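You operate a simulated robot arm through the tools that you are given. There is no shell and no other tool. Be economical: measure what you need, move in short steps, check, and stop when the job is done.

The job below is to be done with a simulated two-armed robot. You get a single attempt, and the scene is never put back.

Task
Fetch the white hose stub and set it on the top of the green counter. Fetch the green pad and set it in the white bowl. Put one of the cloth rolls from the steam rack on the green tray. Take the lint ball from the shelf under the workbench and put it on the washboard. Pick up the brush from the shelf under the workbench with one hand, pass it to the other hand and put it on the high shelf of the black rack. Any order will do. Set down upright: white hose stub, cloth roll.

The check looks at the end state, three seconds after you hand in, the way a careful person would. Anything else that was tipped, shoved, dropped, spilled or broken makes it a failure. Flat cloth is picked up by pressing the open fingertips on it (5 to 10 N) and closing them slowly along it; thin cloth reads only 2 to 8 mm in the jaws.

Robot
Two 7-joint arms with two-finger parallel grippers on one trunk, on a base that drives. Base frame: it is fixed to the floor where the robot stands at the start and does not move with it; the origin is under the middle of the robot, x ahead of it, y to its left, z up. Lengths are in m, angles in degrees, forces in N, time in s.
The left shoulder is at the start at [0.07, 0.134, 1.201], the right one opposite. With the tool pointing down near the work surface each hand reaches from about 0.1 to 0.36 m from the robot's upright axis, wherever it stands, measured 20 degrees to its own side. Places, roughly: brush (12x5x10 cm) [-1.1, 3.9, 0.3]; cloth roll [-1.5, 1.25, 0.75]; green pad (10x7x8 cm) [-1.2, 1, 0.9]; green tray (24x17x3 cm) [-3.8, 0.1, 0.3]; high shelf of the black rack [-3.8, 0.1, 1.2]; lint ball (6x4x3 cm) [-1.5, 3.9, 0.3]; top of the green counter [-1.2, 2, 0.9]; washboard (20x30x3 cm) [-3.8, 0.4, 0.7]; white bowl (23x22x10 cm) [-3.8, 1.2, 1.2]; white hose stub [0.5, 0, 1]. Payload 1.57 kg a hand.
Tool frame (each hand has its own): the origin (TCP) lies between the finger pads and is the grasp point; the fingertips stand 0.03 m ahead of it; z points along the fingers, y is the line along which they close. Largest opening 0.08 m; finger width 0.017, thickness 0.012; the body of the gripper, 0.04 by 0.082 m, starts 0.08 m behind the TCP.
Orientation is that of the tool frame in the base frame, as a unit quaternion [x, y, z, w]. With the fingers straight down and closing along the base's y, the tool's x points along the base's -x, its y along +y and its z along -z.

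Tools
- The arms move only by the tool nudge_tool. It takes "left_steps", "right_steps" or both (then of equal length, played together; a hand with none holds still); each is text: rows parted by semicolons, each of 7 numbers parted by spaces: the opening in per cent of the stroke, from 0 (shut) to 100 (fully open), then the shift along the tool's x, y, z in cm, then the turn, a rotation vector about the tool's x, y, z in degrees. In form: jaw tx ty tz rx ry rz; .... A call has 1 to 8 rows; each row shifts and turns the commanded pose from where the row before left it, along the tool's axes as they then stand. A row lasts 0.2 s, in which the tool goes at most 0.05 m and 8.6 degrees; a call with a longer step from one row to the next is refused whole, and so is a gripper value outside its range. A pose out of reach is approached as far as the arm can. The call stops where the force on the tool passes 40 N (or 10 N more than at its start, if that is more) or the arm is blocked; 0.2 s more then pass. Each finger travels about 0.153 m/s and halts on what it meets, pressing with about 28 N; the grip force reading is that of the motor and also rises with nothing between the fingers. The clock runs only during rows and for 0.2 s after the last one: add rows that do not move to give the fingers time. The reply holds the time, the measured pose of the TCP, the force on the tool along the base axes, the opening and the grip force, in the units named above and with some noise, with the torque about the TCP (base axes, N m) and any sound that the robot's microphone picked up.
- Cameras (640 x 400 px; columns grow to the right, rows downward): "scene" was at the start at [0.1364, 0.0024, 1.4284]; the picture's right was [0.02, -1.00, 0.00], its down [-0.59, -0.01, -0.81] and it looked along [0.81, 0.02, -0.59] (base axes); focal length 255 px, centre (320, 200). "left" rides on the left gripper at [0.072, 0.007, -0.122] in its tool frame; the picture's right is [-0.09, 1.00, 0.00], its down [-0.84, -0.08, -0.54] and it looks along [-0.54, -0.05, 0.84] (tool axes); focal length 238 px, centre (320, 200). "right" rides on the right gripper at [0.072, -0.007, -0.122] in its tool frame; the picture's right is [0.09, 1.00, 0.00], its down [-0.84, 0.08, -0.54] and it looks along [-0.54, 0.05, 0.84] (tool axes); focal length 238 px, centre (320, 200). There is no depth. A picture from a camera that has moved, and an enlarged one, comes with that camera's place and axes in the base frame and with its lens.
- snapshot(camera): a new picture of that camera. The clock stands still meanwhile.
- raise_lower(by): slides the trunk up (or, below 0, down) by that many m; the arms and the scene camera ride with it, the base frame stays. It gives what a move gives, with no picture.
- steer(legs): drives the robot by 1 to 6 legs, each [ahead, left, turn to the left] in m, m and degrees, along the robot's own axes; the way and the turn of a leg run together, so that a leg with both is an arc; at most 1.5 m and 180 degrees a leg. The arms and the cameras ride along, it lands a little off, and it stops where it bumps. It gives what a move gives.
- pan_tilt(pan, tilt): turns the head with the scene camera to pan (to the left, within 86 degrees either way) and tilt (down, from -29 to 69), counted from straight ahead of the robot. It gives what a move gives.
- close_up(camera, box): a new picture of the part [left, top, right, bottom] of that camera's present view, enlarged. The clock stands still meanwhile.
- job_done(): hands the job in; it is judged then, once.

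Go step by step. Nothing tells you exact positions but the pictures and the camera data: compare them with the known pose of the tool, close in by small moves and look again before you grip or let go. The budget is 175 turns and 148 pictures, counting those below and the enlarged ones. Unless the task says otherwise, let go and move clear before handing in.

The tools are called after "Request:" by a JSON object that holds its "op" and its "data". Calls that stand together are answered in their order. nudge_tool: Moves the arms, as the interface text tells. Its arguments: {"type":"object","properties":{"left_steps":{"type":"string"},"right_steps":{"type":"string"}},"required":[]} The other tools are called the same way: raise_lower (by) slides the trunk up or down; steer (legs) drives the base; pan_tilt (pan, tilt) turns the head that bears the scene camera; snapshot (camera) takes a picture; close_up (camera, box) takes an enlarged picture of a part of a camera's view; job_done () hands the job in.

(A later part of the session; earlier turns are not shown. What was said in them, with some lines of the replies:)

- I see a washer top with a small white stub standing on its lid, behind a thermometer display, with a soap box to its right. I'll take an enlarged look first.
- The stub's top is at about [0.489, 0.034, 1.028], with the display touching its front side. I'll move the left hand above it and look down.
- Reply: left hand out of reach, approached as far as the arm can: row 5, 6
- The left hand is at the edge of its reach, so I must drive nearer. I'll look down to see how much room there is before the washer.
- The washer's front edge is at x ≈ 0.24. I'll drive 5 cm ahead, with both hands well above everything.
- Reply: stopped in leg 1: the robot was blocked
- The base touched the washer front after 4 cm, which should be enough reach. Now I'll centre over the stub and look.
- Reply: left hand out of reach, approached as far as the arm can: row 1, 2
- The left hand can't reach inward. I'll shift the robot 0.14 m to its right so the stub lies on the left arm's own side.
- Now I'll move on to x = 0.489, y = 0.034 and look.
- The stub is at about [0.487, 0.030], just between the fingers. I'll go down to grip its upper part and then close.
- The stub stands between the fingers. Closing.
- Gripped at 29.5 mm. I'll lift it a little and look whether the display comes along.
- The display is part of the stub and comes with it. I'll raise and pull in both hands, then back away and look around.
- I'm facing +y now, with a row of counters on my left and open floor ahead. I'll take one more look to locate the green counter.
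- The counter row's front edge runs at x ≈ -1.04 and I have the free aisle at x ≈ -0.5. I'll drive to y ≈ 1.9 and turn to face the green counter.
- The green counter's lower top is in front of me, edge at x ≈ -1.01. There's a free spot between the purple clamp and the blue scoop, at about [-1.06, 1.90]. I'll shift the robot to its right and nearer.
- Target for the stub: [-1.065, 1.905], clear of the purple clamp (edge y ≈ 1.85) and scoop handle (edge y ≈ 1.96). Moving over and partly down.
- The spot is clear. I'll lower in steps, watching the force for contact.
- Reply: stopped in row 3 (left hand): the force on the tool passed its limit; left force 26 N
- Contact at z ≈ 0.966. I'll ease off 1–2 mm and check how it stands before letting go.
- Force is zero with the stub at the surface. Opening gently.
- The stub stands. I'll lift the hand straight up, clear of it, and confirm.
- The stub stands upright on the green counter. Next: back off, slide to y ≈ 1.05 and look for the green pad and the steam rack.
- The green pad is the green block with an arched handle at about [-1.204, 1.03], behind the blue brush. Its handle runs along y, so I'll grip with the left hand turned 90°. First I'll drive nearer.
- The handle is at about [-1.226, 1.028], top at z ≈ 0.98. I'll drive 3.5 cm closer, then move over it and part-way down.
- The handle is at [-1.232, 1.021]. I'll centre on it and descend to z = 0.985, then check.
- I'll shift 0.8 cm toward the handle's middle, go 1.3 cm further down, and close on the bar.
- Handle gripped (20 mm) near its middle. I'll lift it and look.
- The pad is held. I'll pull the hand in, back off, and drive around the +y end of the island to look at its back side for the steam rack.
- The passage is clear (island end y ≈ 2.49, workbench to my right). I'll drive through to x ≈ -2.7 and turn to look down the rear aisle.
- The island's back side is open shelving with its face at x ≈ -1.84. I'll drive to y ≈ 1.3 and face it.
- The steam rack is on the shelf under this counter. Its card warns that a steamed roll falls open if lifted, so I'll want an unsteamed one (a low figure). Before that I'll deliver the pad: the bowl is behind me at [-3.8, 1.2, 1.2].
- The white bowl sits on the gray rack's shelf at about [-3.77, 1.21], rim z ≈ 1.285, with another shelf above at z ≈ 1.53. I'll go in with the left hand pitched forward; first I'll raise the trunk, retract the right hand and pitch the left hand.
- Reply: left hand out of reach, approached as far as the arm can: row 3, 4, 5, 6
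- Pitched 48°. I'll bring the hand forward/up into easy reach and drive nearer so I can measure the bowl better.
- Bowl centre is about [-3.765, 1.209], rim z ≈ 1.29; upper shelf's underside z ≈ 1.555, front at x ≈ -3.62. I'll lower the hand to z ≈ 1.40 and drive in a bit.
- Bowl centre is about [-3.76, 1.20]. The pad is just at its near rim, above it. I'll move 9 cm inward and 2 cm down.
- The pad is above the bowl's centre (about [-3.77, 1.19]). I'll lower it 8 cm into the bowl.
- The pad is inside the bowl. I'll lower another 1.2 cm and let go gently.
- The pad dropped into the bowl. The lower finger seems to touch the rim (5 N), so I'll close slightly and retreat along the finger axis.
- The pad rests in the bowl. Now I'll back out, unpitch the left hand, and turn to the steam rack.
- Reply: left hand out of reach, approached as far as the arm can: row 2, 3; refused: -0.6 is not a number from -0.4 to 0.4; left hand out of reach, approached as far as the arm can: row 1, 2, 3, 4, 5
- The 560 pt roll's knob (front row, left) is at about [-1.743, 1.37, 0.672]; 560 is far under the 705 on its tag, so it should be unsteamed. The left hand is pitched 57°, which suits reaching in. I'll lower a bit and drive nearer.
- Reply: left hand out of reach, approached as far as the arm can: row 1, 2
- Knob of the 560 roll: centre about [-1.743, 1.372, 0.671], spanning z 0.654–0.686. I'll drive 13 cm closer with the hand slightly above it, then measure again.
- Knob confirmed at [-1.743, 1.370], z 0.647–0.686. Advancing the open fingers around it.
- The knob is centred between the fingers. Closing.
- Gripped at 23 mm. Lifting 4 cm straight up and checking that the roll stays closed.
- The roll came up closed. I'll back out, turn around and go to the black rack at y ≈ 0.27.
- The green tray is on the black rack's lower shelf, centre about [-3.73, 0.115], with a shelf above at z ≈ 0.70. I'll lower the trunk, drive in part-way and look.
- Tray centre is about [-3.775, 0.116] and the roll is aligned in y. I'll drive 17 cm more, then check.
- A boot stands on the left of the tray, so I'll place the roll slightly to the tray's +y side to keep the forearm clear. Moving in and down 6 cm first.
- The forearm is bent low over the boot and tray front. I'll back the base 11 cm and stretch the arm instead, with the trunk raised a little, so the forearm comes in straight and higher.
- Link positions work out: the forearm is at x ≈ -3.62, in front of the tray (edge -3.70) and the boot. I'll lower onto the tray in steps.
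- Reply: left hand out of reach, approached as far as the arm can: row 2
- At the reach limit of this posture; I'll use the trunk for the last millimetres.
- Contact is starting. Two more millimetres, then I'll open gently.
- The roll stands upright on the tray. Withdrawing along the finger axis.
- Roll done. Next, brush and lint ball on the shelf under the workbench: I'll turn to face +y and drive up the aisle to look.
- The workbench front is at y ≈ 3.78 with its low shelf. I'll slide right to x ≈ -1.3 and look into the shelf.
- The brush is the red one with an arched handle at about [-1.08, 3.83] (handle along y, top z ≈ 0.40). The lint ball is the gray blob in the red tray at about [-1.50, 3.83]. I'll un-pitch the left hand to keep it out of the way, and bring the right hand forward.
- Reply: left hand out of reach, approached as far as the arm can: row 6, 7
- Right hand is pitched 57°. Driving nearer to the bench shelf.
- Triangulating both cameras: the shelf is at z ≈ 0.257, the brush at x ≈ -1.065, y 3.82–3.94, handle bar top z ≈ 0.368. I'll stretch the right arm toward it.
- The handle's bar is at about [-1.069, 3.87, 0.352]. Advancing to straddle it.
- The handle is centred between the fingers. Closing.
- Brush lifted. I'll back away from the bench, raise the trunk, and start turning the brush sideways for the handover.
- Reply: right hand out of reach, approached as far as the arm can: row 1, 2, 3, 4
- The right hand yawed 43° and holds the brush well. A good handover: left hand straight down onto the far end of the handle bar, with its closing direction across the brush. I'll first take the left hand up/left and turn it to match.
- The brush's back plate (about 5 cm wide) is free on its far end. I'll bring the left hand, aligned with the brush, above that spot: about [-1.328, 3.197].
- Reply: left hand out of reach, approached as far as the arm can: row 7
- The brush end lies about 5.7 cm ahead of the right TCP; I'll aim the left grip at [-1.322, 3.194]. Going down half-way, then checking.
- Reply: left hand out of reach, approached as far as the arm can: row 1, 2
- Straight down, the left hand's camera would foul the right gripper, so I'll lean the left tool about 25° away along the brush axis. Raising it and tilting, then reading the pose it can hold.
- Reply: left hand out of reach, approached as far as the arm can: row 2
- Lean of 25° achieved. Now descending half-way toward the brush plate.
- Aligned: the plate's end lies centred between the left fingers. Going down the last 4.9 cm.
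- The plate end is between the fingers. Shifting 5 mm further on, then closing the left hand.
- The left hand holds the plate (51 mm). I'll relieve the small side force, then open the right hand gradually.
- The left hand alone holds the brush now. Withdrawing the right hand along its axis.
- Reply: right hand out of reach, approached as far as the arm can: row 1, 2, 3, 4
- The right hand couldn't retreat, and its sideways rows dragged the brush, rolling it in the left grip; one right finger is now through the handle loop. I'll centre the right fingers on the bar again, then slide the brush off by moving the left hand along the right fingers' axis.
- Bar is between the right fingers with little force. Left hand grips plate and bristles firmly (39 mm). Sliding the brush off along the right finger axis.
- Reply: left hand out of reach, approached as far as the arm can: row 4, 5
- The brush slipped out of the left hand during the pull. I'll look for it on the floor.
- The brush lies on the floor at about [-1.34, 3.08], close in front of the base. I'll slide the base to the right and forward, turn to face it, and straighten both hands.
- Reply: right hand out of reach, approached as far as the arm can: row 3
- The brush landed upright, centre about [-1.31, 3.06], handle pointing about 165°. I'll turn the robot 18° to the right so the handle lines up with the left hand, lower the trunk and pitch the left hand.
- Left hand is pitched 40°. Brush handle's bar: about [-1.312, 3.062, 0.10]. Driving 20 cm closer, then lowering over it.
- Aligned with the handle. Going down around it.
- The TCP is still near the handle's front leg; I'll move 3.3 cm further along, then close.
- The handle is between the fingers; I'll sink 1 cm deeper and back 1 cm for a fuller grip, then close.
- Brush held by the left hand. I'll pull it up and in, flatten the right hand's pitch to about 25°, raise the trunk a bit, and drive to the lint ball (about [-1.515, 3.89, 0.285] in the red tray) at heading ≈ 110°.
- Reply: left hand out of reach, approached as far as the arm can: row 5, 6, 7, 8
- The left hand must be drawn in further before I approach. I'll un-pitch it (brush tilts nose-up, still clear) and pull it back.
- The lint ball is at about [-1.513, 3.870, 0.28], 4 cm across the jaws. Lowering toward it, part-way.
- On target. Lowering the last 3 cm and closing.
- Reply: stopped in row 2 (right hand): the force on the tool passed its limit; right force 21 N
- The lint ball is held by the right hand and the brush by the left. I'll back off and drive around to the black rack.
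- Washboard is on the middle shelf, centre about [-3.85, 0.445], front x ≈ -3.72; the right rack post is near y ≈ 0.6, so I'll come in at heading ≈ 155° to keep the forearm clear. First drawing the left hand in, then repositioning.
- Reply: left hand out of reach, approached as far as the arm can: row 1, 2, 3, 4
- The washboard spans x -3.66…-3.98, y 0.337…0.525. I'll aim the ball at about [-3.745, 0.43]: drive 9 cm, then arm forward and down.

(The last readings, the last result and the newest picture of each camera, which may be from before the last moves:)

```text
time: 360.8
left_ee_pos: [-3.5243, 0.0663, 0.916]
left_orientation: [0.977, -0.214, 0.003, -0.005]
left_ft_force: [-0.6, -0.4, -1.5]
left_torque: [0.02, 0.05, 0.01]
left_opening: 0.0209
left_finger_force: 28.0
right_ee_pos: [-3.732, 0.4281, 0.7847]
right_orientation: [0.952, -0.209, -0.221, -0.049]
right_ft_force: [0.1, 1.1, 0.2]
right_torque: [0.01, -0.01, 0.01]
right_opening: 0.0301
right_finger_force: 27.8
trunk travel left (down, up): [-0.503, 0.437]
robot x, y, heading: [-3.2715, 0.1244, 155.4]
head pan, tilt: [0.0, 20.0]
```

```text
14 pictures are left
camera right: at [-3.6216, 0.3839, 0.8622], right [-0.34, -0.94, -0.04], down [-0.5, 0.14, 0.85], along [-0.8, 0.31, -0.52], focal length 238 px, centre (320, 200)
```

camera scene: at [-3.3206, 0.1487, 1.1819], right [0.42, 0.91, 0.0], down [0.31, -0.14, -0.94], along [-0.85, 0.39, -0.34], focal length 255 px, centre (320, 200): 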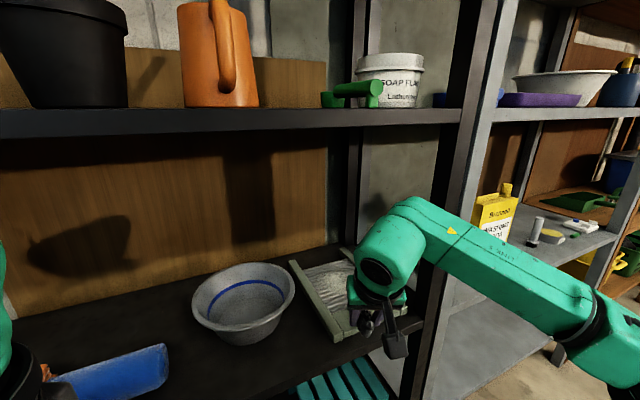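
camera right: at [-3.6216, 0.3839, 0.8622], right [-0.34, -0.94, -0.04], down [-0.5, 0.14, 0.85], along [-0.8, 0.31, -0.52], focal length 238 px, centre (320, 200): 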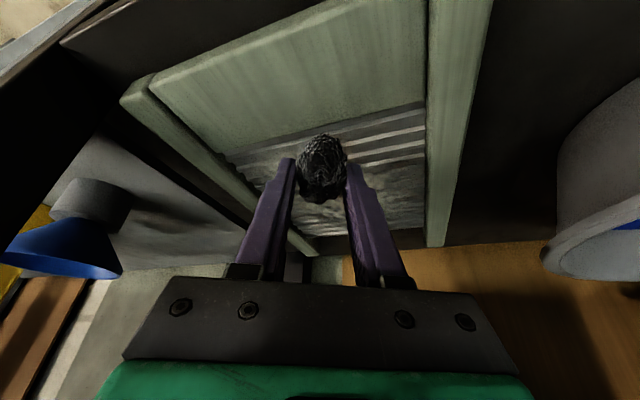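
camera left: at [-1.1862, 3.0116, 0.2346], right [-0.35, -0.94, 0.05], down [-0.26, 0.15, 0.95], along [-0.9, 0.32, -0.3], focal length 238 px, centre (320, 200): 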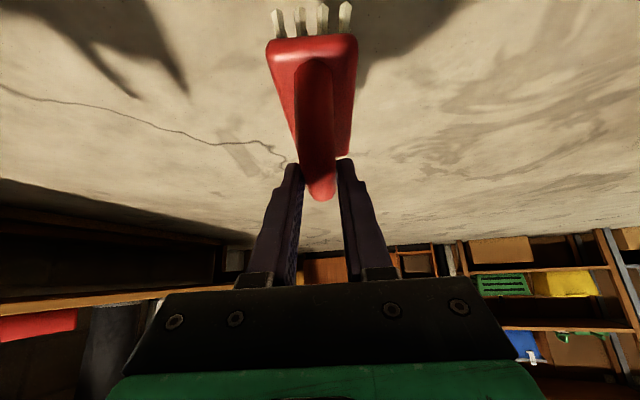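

The ball is just over the ribbed area. Lowering gently to contact.

Request:
{"op": "nudge_tool", "data": {"right_steps": "15 0.22 0 0.45 0 0 0;15 0.22 0 0.45 0 0 0;15 0 0 0 0 0 0"}}

Request:
{"op": "nudge_tool", "data": {"right_steps": "15 0.22 0 0.45 0 0 0;15 0.22 0 0.45 0 0 0;15 0 0 0 0 0 0"}}

```text
time: 361.6
left_ee_pos: [-3.5243, 0.0677, 0.9165]
left_orientation: [0.977, -0.214, 0.002, -0.006]
left_ft_force: [0.5, 0.0, -1.5]
left_torque: [0.02, 0.03, 0.0]
left_opening: 0.021
left_finger_force: 28.1
right_ee_pos: [-3.7329, 0.4277, 0.7728]
right_orientation: [0.952, -0.209, -0.22, -0.05]
right_ft_force: [-0.4, -0.1, -0.6]
right_torque: [0.0, -0.02, 0.0]
right_opening: 0.0298
right_finger_force: 27.5
trunk travel left (down, up): [-0.503, 0.437]
robot x, y, heading: [-3.266, 0.126, 155.5]
head pan, tilt: [0.0, 20.0]
```

```text
time: 362.4
left_ee_pos: [-3.5224, 0.066, 0.9172]
left_orientation: [0.977, -0.214, 0.0, -0.006]
left_ft_force: [-0.7, 0.9, -1.6]
left_torque: [0.03, 0.02, 0.0]
left_opening: 0.0213
left_finger_force: 28.1
right_ee_pos: [-3.7307, 0.4286, 0.7688]
right_orientation: [0.95, -0.209, -0.227, -0.049]
right_ft_force: [-4.7, 6.7, 33.0]
right_torque: [0.0, -0.32, 0.02]
right_opening: 0.0301
right_finger_force: 28.3
trunk travel left (down, up): [-0.503, 0.437]
robot x, y, heading: [-3.2695, 0.1283, 155.3]
head pan, tilt: [0.0, 20.0]
```

Contact (33 N). I'll ease up a few millimetres and open.

Request:
{"op": "nudge_tool", "data": {"right_steps": "15 -0.15 0 -0.35 0 0 0;15 -0.05 0 -0.1 0 0 0;15 0 0 0 0 0 0"}}

Request:
{"op": "nudge_tool", "data": {"right_steps": "40 0 0 0 0 0 0;50 0 0 0 0 0 0;65 0 0 0 0 0 0;65 0 0 0 0 0 0;65 -0.6 0 -1.3 0 0 0;65 -1.3 0 -2.7 0 0 0;65 -1 0 -2 0 0 0;65 0 0 0 0 0 0"}}

Request:
{"op": "snapshot", "data": {"camera": "right"}}

```text
time: 363.2
left_ee_pos: [-3.5236, 0.0668, 0.9165]
left_orientation: [0.977, -0.214, 0.002, -0.005]
left_ft_force: [0.1, 0.1, -1.4]
left_torque: [0.02, 0.05, 0.02]
left_opening: 0.0211
left_finger_force: 28.6
right_ee_pos: [-3.7299, 0.4277, 0.7682]
right_orientation: [0.952, -0.208, -0.22, -0.048]
right_ft_force: [-7.8, 5.2, 18.2]
right_torque: [0.03, 0.07, -0.01]
right_opening: 0.0301
right_finger_force: 28.0
trunk travel left (down, up): [-0.503, 0.437]
robot x, y, heading: [-3.2688, 0.1251, 155.2]
head pan, tilt: [0.0, 20.0]
```

```text
time: 365.0
left_ee_pos: [-3.5253, 0.0671, 0.9154]
left_orientation: [0.977, -0.214, 0.003, -0.005]
left_ft_force: [-0.1, 0.5, -1.0]
left_torque: [0.0, 0.04, 0.01]
left_opening: 0.0207
left_finger_force: 27.6
right_ee_pos: [-3.7297, 0.4274, 0.8356]
right_orientation: [0.952, -0.208, -0.221, -0.049]
right_ft_force: [-0.3, -0.4, 0.1]
right_torque: [0.0, 0.0, -0.02]
right_opening: 0.052
right_finger_force: 0.0
trunk travel left (down, up): [-0.503, 0.437]
robot x, y, heading: [-3.2718, 0.1231, 155.3]
head pan, tilt: [0.0, 20.0]
```

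```text
13 pictures are left
camera right: at [-3.6214, 0.384, 0.914], right [-0.34, -0.94, -0.04], down [-0.5, 0.14, 0.85], along [-0.8, 0.31, -0.52], focal length 238 px, centre (320, 200)
```

right: 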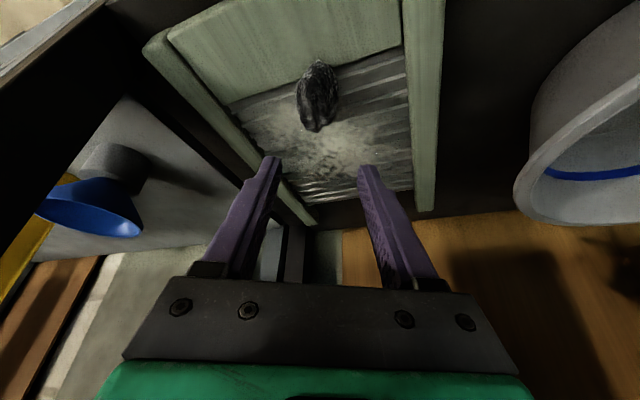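

The lint ball lies on the washboard. Backing away, then raising the trunk to look over the high shelf.

Request:
{"op": "steer", "data": {"legs": [[-0.45, 0, 0], [0, 0, 24.7]]}}

Request:
{"op": "raise_lower", "data": {"by": 0.4}}

Request:
{"op": "nudge_tool", "data": {"left_steps": "10 -3 0 0 0 0 0;10 -3 0 0 0 0 0;10 -3 0 0 0 0 0;10 -3 0 0 0 0 0;10 0 0 0 0 -8 0;10 0 0 0 0 -8 0;10 0 0 0 0 -8 0;10 0 0 0 0 -8 0", "right_steps": "50 4 0 0 0 0 0;50 4 0 0 0 0 0;50 4 0 0 0 0 0;50 0 0 0 0 0 0;50 0 0 0 0 0 0;50 0 0 0 0 0 0;50 0 0 0 0 0 0;50 0 0 0 0 0 0"}}

Request:
{"op": "pan_tilt", "data": {"pan": 0, "tilt": 20}}

Request:
{"op": "snapshot", "data": {"camera": "scene"}}

```text
time: 369.0
left_ee_pos: [-3.0685, -0.2223, 0.9154]
left_orientation: [1.0, 0.002, 0.001, -0.005]
left_ft_force: [1.2, -0.7, -1.0]
left_torque: [0.0, 0.03, -0.01]
left_opening: 0.0211
left_finger_force: 27.9
right_ee_pos: [-3.4077, 0.0178, 0.8357]
right_orientation: [0.974, 0.001, -0.225, -0.001]
right_ft_force: [-1.0, -0.4, 0.0]
right_torque: [-0.01, 0.0, 0.04]
right_opening: 0.0518
right_finger_force: 0.1
trunk travel left (down, up): [-0.503, 0.437]
robot x, y, heading: [-2.8614, -0.0629, -179.8]
head pan, tilt: [0.0, 20.0]
```

```text
time: 372.8
left_ee_pos: [-3.0695, -0.2222, 1.3157]
left_orientation: [1.0, 0.002, 0.001, -0.005]
left_ft_force: [0.1, 0.3, -1.6]
left_torque: [-0.02, 0.04, 0.03]
left_opening: 0.0212
left_finger_force: 28.2
right_ee_pos: [-3.4079, 0.0189, 1.2358]
right_orientation: [0.974, 0.002, -0.226, 0.0]
right_ft_force: [-0.2, -0.3, 0.0]
right_torque: [0.0, 0.02, 0.02]
right_opening: 0.052
right_finger_force: 0.0
trunk travel left (down, up): [-0.903, 0.037]
robot x, y, heading: [-2.8639, -0.0608, -179.8]
head pan, tilt: [0.0, 20.0]
```

```text
time: 374.6
left_ee_pos: [-3.1951, -0.2134, 1.3468]
left_orientation: [0.97, 0.002, -0.242, -0.005]
left_ft_force: [-0.2, 0.1, -1.3]
left_torque: [0.01, -0.01, 0.02]
left_opening: 0.0214
left_finger_force: 28.0
left hand out of reach, approached as far as the arm can: row 7, 8
right_ee_pos: [-3.2996, 0.0213, 1.1843]
right_orientation: [0.974, 0.003, -0.226, 0.001]
right_ft_force: [0.1, -0.5, 0.3]
right_torque: [-0.01, 0.01, 0.01]
right_opening: 0.04
right_finger_force: 0.1
trunk travel left (down, up): [-0.903, 0.037]
robot x, y, heading: [-2.8644, -0.0596, -179.9]
head pan, tilt: [0.0, 20.0]
```

```text
time: 375.2
left_ee_pos: [-3.195, -0.2135, 1.3461]
left_orientation: [0.971, 0.003, -0.241, -0.004]
left_ft_force: [0.1, 0.2, -1.3]
left_torque: [-0.02, -0.01, 0.0]
left_opening: 0.0209
left_finger_force: 27.8
right_ee_pos: [-3.3009, 0.0204, 1.1829]
right_orientation: [0.974, 0.001, -0.226, -0.001]
right_ft_force: [-0.1, 0.4, 0.0]
right_torque: [-0.03, 0.0, 0.03]
right_opening: 0.0398
right_finger_force: 0.2
trunk travel left (down, up): [-0.903, 0.037]
robot x, y, heading: [-2.8564, -0.0592, -179.8]
head pan, tilt: [0.0, 20.0]
```

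```text
12 pictures are left
camera scene: at [-3.0059, -0.0605, 1.582], right [0.0, 1.0, 0.0], down [0.34, 0.0, -0.94], along [-0.94, 0.0, -0.34], focal length 255 px, centre (320, 200)
```

scene: 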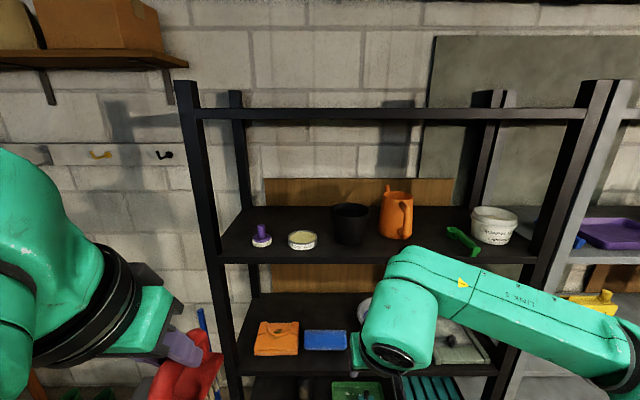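

The high shelf (top z ≈ 1.17, front x ≈ -3.65) has a free gap between the orange jug and the green scoop, at y ≈ 0.25–0.38. I'll aim the brush there (y ≈ 0.312). Pulling the right hand in, moving the base, and extending the left hand with its pitch restored to 40°.

Request:
{"op": "nudge_tool", "data": {"right_steps": "50 0 0 0 0 8.5 0;50 0 0 0 0 8.5 0;50 0 0 0 0 8.5 0;50 3 0 0 0 0 0;50 3 0 0 0 0 0;50 3 0 0 0 0 0;50 2 0 0 0 0 0;50 0 0 0 0 0 0", "left_steps": "10 -2.6 0 1.4 0 0 0;10 -2.6 0 1.4 0 0 0;10 -2.6 0 1.4 0 0 0;10 -2.6 0 1.4 0 0 0;10 0 0 0 0 -6 0;10 0 0 0 0 -6 0;10 0 0 0 0 0 0;10 0 0 0 0 0 0"}}

Request:
{"op": "steer", "data": {"legs": [[0, -0.52, 0], [0.2, 0, 0]]}}

Request:
{"op": "snapshot", "data": {"camera": "scene"}}

```text
time: 377.0
left_ee_pos: [-3.3141, -0.2148, 1.3456]
left_orientation: [0.94, 0.003, -0.341, -0.004]
left_ft_force: [-0.4, -0.5, -1.0]
left_torque: [-0.02, -0.04, -0.03]
left_opening: 0.021
left_finger_force: 28.5
right_ee_pos: [-3.1922, 0.0195, 1.181]
right_orientation: [1.0, 0.002, -0.004, -0.001]
right_ft_force: [0.0, -0.5, -0.6]
right_torque: [0.02, 0.01, -0.01]
right_opening: 0.0397
right_finger_force: 0.0
trunk travel left (down, up): [-0.903, 0.037]
robot x, y, heading: [-2.8617, -0.0619, -180.0]
head pan, tilt: [0.0, 20.0]
```

```text
time: 381.3
left_ee_pos: [-3.5127, 0.3105, 1.3471]
left_orientation: [0.939, 0.006, -0.343, -0.003]
left_ft_force: [-0.2, 0.4, -1.2]
left_torque: [-0.02, 0.02, 0.04]
left_opening: 0.0209
left_finger_force: 27.5
right_ee_pos: [-3.3932, 0.5462, 1.1822]
right_orientation: [1.0, 0.005, -0.006, -0.002]
right_ft_force: [0.0, -0.3, 0.0]
right_torque: [-0.02, 0.01, -0.01]
right_opening: 0.0403
right_finger_force: 0.1
trunk travel left (down, up): [-0.903, 0.037]
robot x, y, heading: [-3.0692, 0.468, -179.6]
head pan, tilt: [0.0, 20.0]
```

```text
11 pictures are left
camera scene: at [-3.2059, 0.4656, 1.5825], right [-0.01, 1.0, 0.0], down [0.34, 0.0, -0.94], along [-0.94, -0.01, -0.34], focal length 255 px, centre (320, 200)
```

scene: 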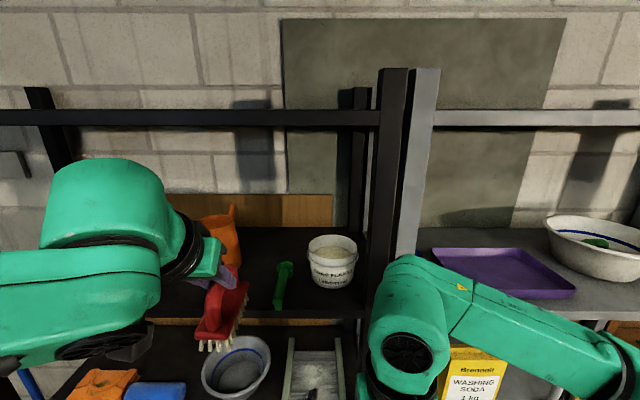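

The gap is y ≈ 0.24–0.35; I'll aim at y = 0.293. Driving 12 cm in, then arm forward and down most of the way.

Request:
{"op": "steer", "data": {"legs": [[0.12, 0, 0]]}}

Request:
{"op": "nudge_tool", "data": {"left_steps": "10 -2.1 0.6 1.77 0 0 0;10 -2.1 0.6 1.77 0 0 0;10 -2.1 0.5 1.77 0 0 0;10 0 0 0 0 0 0"}}

Request:
{"op": "snapshot", "data": {"camera": "left"}}

Request:
{"op": "snapshot", "data": {"camera": "scene"}}

```text
time: 382.6
left_ee_pos: [-3.633, 0.3098, 1.3483]
left_orientation: [0.939, 0.006, -0.343, -0.003]
left_ft_force: [1.0, 0.0, -2.6]
left_torque: [0.02, 0.0, -0.03]
left_opening: 0.0209
left_finger_force: 27.9
right_ee_pos: [-3.5133, 0.5438, 1.1834]
right_orientation: [1.0, 0.005, -0.007, -0.001]
right_ft_force: [0.3, 0.5, 0.5]
right_torque: [-0.01, 0.04, 0.01]
right_opening: 0.0401
right_finger_force: 0.1
trunk travel left (down, up): [-0.903, 0.037]
robot x, y, heading: [-3.1901, 0.4666, -179.4]
head pan, tilt: [0.0, 20.0]
```

```text
time: 383.6
left_ee_pos: [-3.721, 0.2937, 1.3451]
left_orientation: [0.94, 0.006, -0.341, -0.004]
left_ft_force: [-0.7, -0.3, -1.5]
left_torque: [0.01, -0.01, -0.02]
left_opening: 0.0212
left_finger_force: 27.8
right_ee_pos: [-3.5185, 0.5444, 1.1817]
right_orientation: [1.0, 0.004, -0.004, -0.001]
right_ft_force: [-0.2, 0.3, -0.1]
right_torque: [0.01, 0.02, 0.03]
right_opening: 0.0401
right_finger_force: 0.0
trunk travel left (down, up): [-0.903, 0.037]
robot x, y, heading: [-3.1873, 0.4671, -179.3]
head pan, tilt: [0.0, 20.0]
```

```text
10 pictures are left
camera left: at [-3.5872, 0.2869, 1.393], right [-0.06, -1.0, 0.05], down [-0.3, 0.06, 0.95], along [-0.95, 0.04, -0.3], focal length 238 px, centre (320, 200)
```

left: 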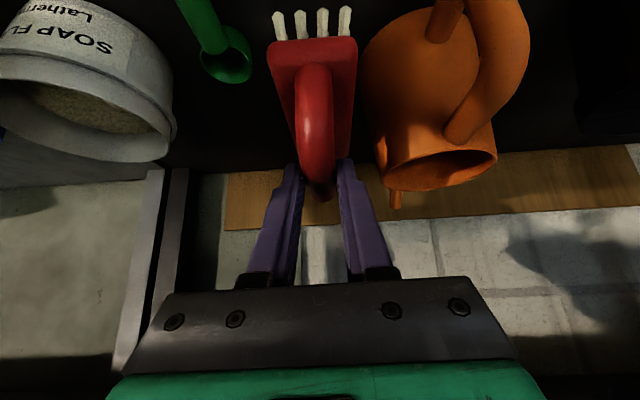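

```text
9 pictures are left
camera scene: at [-3.3335, 0.465, 1.5818], right [-0.01, 1.0, 0.0], down [0.34, 0.0, -0.94], along [-0.94, -0.01, -0.34], focal length 255 px, centre (320, 200)
```

scene: 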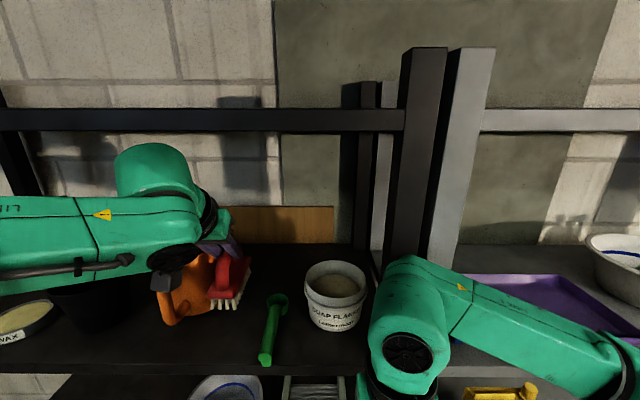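

Jug is about 1.7 cm from the brush on one side, scoop 3.4 cm on the other; I'll shift 0.8 cm toward the scoop and lower 5.5 cm.

Request:
{"op": "nudge_tool", "data": {"left_steps": "10 0 -0.8 0 0 0 0;10 1.2 0 1.4 0 0 0;10 1.2 0 1.4 0 0 0;10 1.15 0 1.4 0 0 0;10 0 0 0 0 0 0"}}

Request:
{"op": "snapshot", "data": {"camera": "left"}}

```text
time: 384.8
left_ee_pos: [-3.7194, 0.3015, 1.2909]
left_orientation: [0.94, 0.006, -0.341, -0.004]
left_ft_force: [-0.1, -0.4, -1.8]
left_torque: [0.0, -0.03, 0.0]
left_opening: 0.0208
left_finger_force: 28.1
right_ee_pos: [-3.519, 0.5456, 1.1818]
right_orientation: [1.0, 0.004, -0.006, -0.001]
right_ft_force: [0.0, 0.1, 0.3]
right_torque: [0.0, -0.01, -0.01]
right_opening: 0.0402
right_finger_force: 0.1
trunk travel left (down, up): [-0.903, 0.037]
robot x, y, heading: [-3.1864, 0.4663, -179.2]
head pan, tilt: [0.0, 20.0]
```

```text
8 pictures are left
camera left: at [-3.5853, 0.2955, 1.3389], right [-0.06, -1.0, 0.05], down [-0.3, 0.07, 0.95], along [-0.95, 0.04, -0.3], focal length 238 px, centre (320, 200)
```

left: 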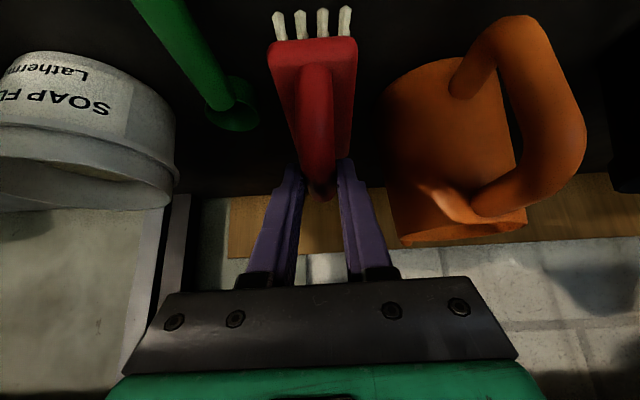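

Clear on both sides. Lowering the last centimetres in small steps.

Request:
{"op": "nudge_tool", "data": {"left_steps": "10 0.5 0 0.6 0 0 0;10 0.32 0 0.38 0 0 0;10 0 0 0 0 0 0"}}

Request:
{"op": "nudge_tool", "data": {"left_steps": "10 0.25 0 0.3 0 0 0;10 0.25 0 0.3 0 0 0;10 0 0 0 0 0 0"}}

```text
time: 385.6
left_ee_pos: [-3.7193, 0.3011, 1.2798]
left_orientation: [0.939, 0.005, -0.343, -0.005]
left_ft_force: [-2.0, -0.8, 9.1]
left_torque: [0.1, -0.17, 0.01]
left_opening: 0.0209
left_finger_force: 28.1
right_ee_pos: [-3.5185, 0.5442, 1.1823]
right_orientation: [1.0, 0.004, -0.005, -0.001]
right_ft_force: [-0.1, 0.2, 0.4]
right_torque: [0.02, 0.0, 0.03]
right_opening: 0.04
right_finger_force: 0.0
trunk travel left (down, up): [-0.903, 0.037]
robot x, y, heading: [-3.1847, 0.4686, -179.6]
head pan, tilt: [0.0, 20.0]
```

```text
time: 386.4
left_ee_pos: [-3.7187, 0.3013, 1.2736]
left_orientation: [0.939, 0.006, -0.344, -0.004]
left_ft_force: [-4.1, -4.3, 25.8]
left_torque: [-0.03, 0.35, 0.01]
left_opening: 0.0214
left_finger_force: 28.0
right_ee_pos: [-3.5158, 0.5437, 1.1818]
right_orientation: [1.0, 0.004, -0.006, -0.001]
right_ft_force: [-0.6, -0.2, 0.6]
right_torque: [0.0, 0.02, 0.03]
right_opening: 0.0398
right_finger_force: 0.1
trunk travel left (down, up): [-0.903, 0.037]
robot x, y, heading: [-3.1864, 0.4674, -179.4]
head pan, tilt: [0.0, 20.0]
```

Brush is on the shelf (26 N). Easing up slightly, opening and withdrawing along the finger axis.

Request:
{"op": "nudge_tool", "data": {"left_steps": "10 -0.15 0 -0.18 0 0 0;10 0 0 0 0 0 0;34 0 0 0 0 0 0;45 0 0 0 0 0 0;52 0 0 0 0 0 0;52 0 0 0 0 0 0"}}

Request:
{"op": "snapshot", "data": {"camera": "left"}}

```text
time: 387.8
left_ee_pos: [-3.7201, 0.3018, 1.2718]
left_orientation: [0.94, 0.006, -0.341, -0.004]
left_ft_force: [0.7, 0.8, -0.8]
left_torque: [-0.01, 0.02, 0.01]
left_opening: 0.0416
left_finger_force: 0.1
right_ee_pos: [-3.5185, 0.5442, 1.1818]
right_orientation: [1.0, 0.004, -0.006, -0.001]
right_ft_force: [0.2, -0.4, -0.5]
right_torque: [-0.03, -0.01, -0.01]
right_opening: 0.0402
right_finger_force: 0.1
trunk travel left (down, up): [-0.903, 0.037]
robot x, y, heading: [-3.1878, 0.4613, -179.3]
head pan, tilt: [0.0, 20.0]
```

```text
7 pictures are left
camera left: at [-3.5862, 0.2957, 1.3205], right [-0.06, -1.0, 0.05], down [-0.3, 0.06, 0.95], along [-0.95, 0.04, -0.3], focal length 238 px, centre (320, 200)
```

left: 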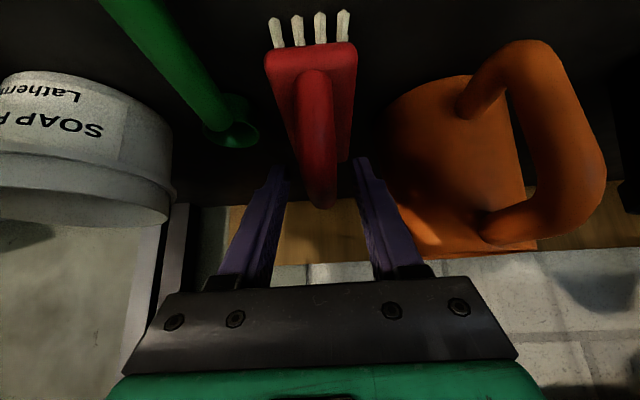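

Request:
{"op": "nudge_tool", "data": {"left_steps": "52 -0.6 0 -0.8 0 0 0;52 -1.3 0 -1.5 0 0 0;52 -1.9 0 -2.3 0 0 0;52 -1.3 0 -1.5 0 0 0;52 0 0 0 0 0 0"}}

Request:
{"op": "steer", "data": {"legs": [[-0.4, 0, 0]]}}

Request:
{"op": "snapshot", "data": {"camera": "scene"}}

```text
time: 389.0
left_ee_pos: [-3.7208, 0.3003, 1.351]
left_orientation: [0.94, 0.006, -0.341, -0.003]
left_ft_force: [-0.5, -0.1, 0.7]
left_torque: [0.01, 0.02, -0.06]
left_opening: 0.0415
left_finger_force: 0.1
right_ee_pos: [-3.5172, 0.5428, 1.1819]
right_orientation: [1.0, 0.004, -0.005, -0.002]
right_ft_force: [0.3, -0.9, 0.6]
right_torque: [0.0, -0.02, -0.02]
right_opening: 0.0401
right_finger_force: 0.2
trunk travel left (down, up): [-0.903, 0.037]
robot x, y, heading: [-3.189, 0.466, -179.4]
head pan, tilt: [0.0, 20.0]
```

```text
time: 391.5
left_ee_pos: [-3.3127, 0.2995, 1.3494]
left_orientation: [0.941, 0.012, -0.34, -0.001]
left_ft_force: [-1.4, -0.4, -0.7]
left_torque: [0.0, -0.03, 0.0]
left_opening: 0.042
left_finger_force: 0.0
right_ee_pos: [-3.1114, 0.5465, 1.18]
right_orientation: [1.0, 0.011, -0.004, -0.001]
right_ft_force: [0.3, -0.1, -0.1]
right_torque: [-0.03, 0.03, 0.01]
right_opening: 0.0401
right_finger_force: 0.0
trunk travel left (down, up): [-0.903, 0.037]
robot x, y, heading: [-2.7817, 0.4738, -178.8]
head pan, tilt: [0.0, 20.0]
```

```text
6 pictures are left
camera scene: at [-2.9267, 0.4691, 1.5816], right [-0.02, 1.0, 0.0], down [0.34, 0.01, -0.94], along [-0.94, -0.02, -0.34], focal length 255 px, centre (320, 200)
```

scene: 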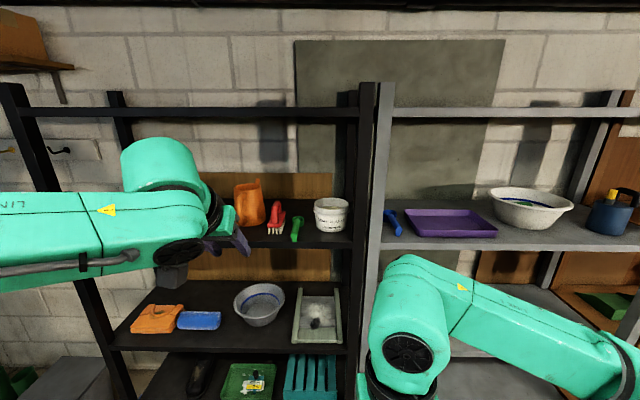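

Brush, lint ball, roll and pad all appear in place. One enlarged check.

Request:
{"op": "close_up", "data": {"camera": "scene", "box": [180, 170, 400, 400]}}

Request:
{"op": "close_up", "data": {"camera": "scene", "box": [480, 170, 600, 240]}}

```text
1.74 times, centred on (290, 285) of scene
camera zoom: at [-2.9267, 0.4691, 1.5816], right [-0.02, 1.0, 0.0], down [0.34, 0.01, -0.94], along [-0.94, -0.02, -0.34], focal length 444 px, centre (372, 52)
```

zoom: 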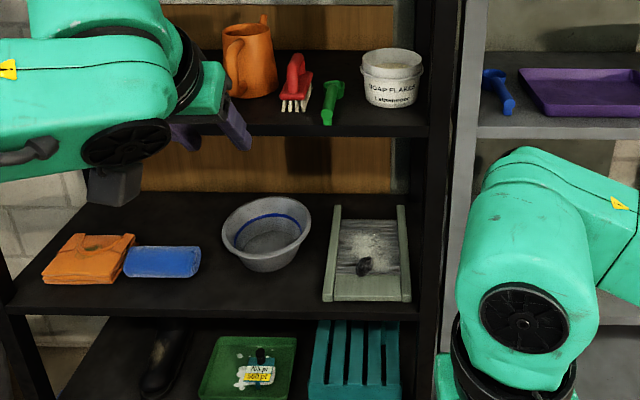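

```text
5.33 times, centred on (540, 205) of scene
camera zoom: at [-2.9267, 0.4691, 1.5816], right [-0.02, 1.0, 0.0], down [0.34, 0.01, -0.94], along [-0.94, -0.02, -0.34], focal length 1361 px, centre (-853, 173)
```

zoom: 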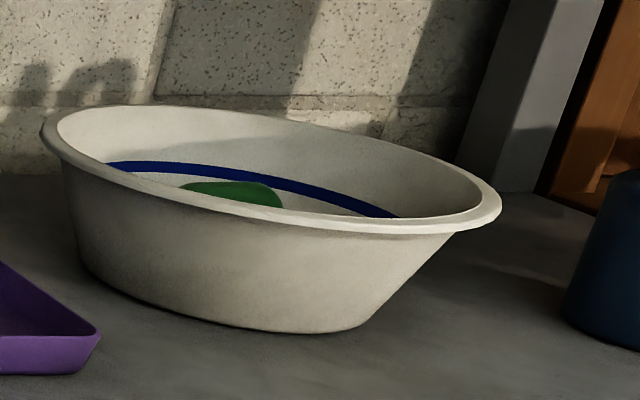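

All five items are in place and both hands are empty and clear, so I'm handing in.

Request:
{"op": "job_done", "data": {}}

```text
The job is handed in.
```

All five items are where you asked, and the job is handed in. One slip: the brush dropped to the floor during the handover, after the left hand had taken it from the right. It landed upright, and I picked it up again with the left hand to place it.

- **White hose stub:** it stands upright on the green counter top.
- **Green pad:** it lies in the white bowl.
- **Cloth roll (560 pt):** it stands upright on the green tray. I took a low-figure one because the rack's card says steamed rolls fall open when lifted.
- **Lint ball:** it lies on the washboard. The fingertips pressed on its red tray (about 20 N) while I picked it up, and the tray still looked in place.
- **Brush:** it stands on the high shelf of the black rack, between the orange jug and the green scoop.
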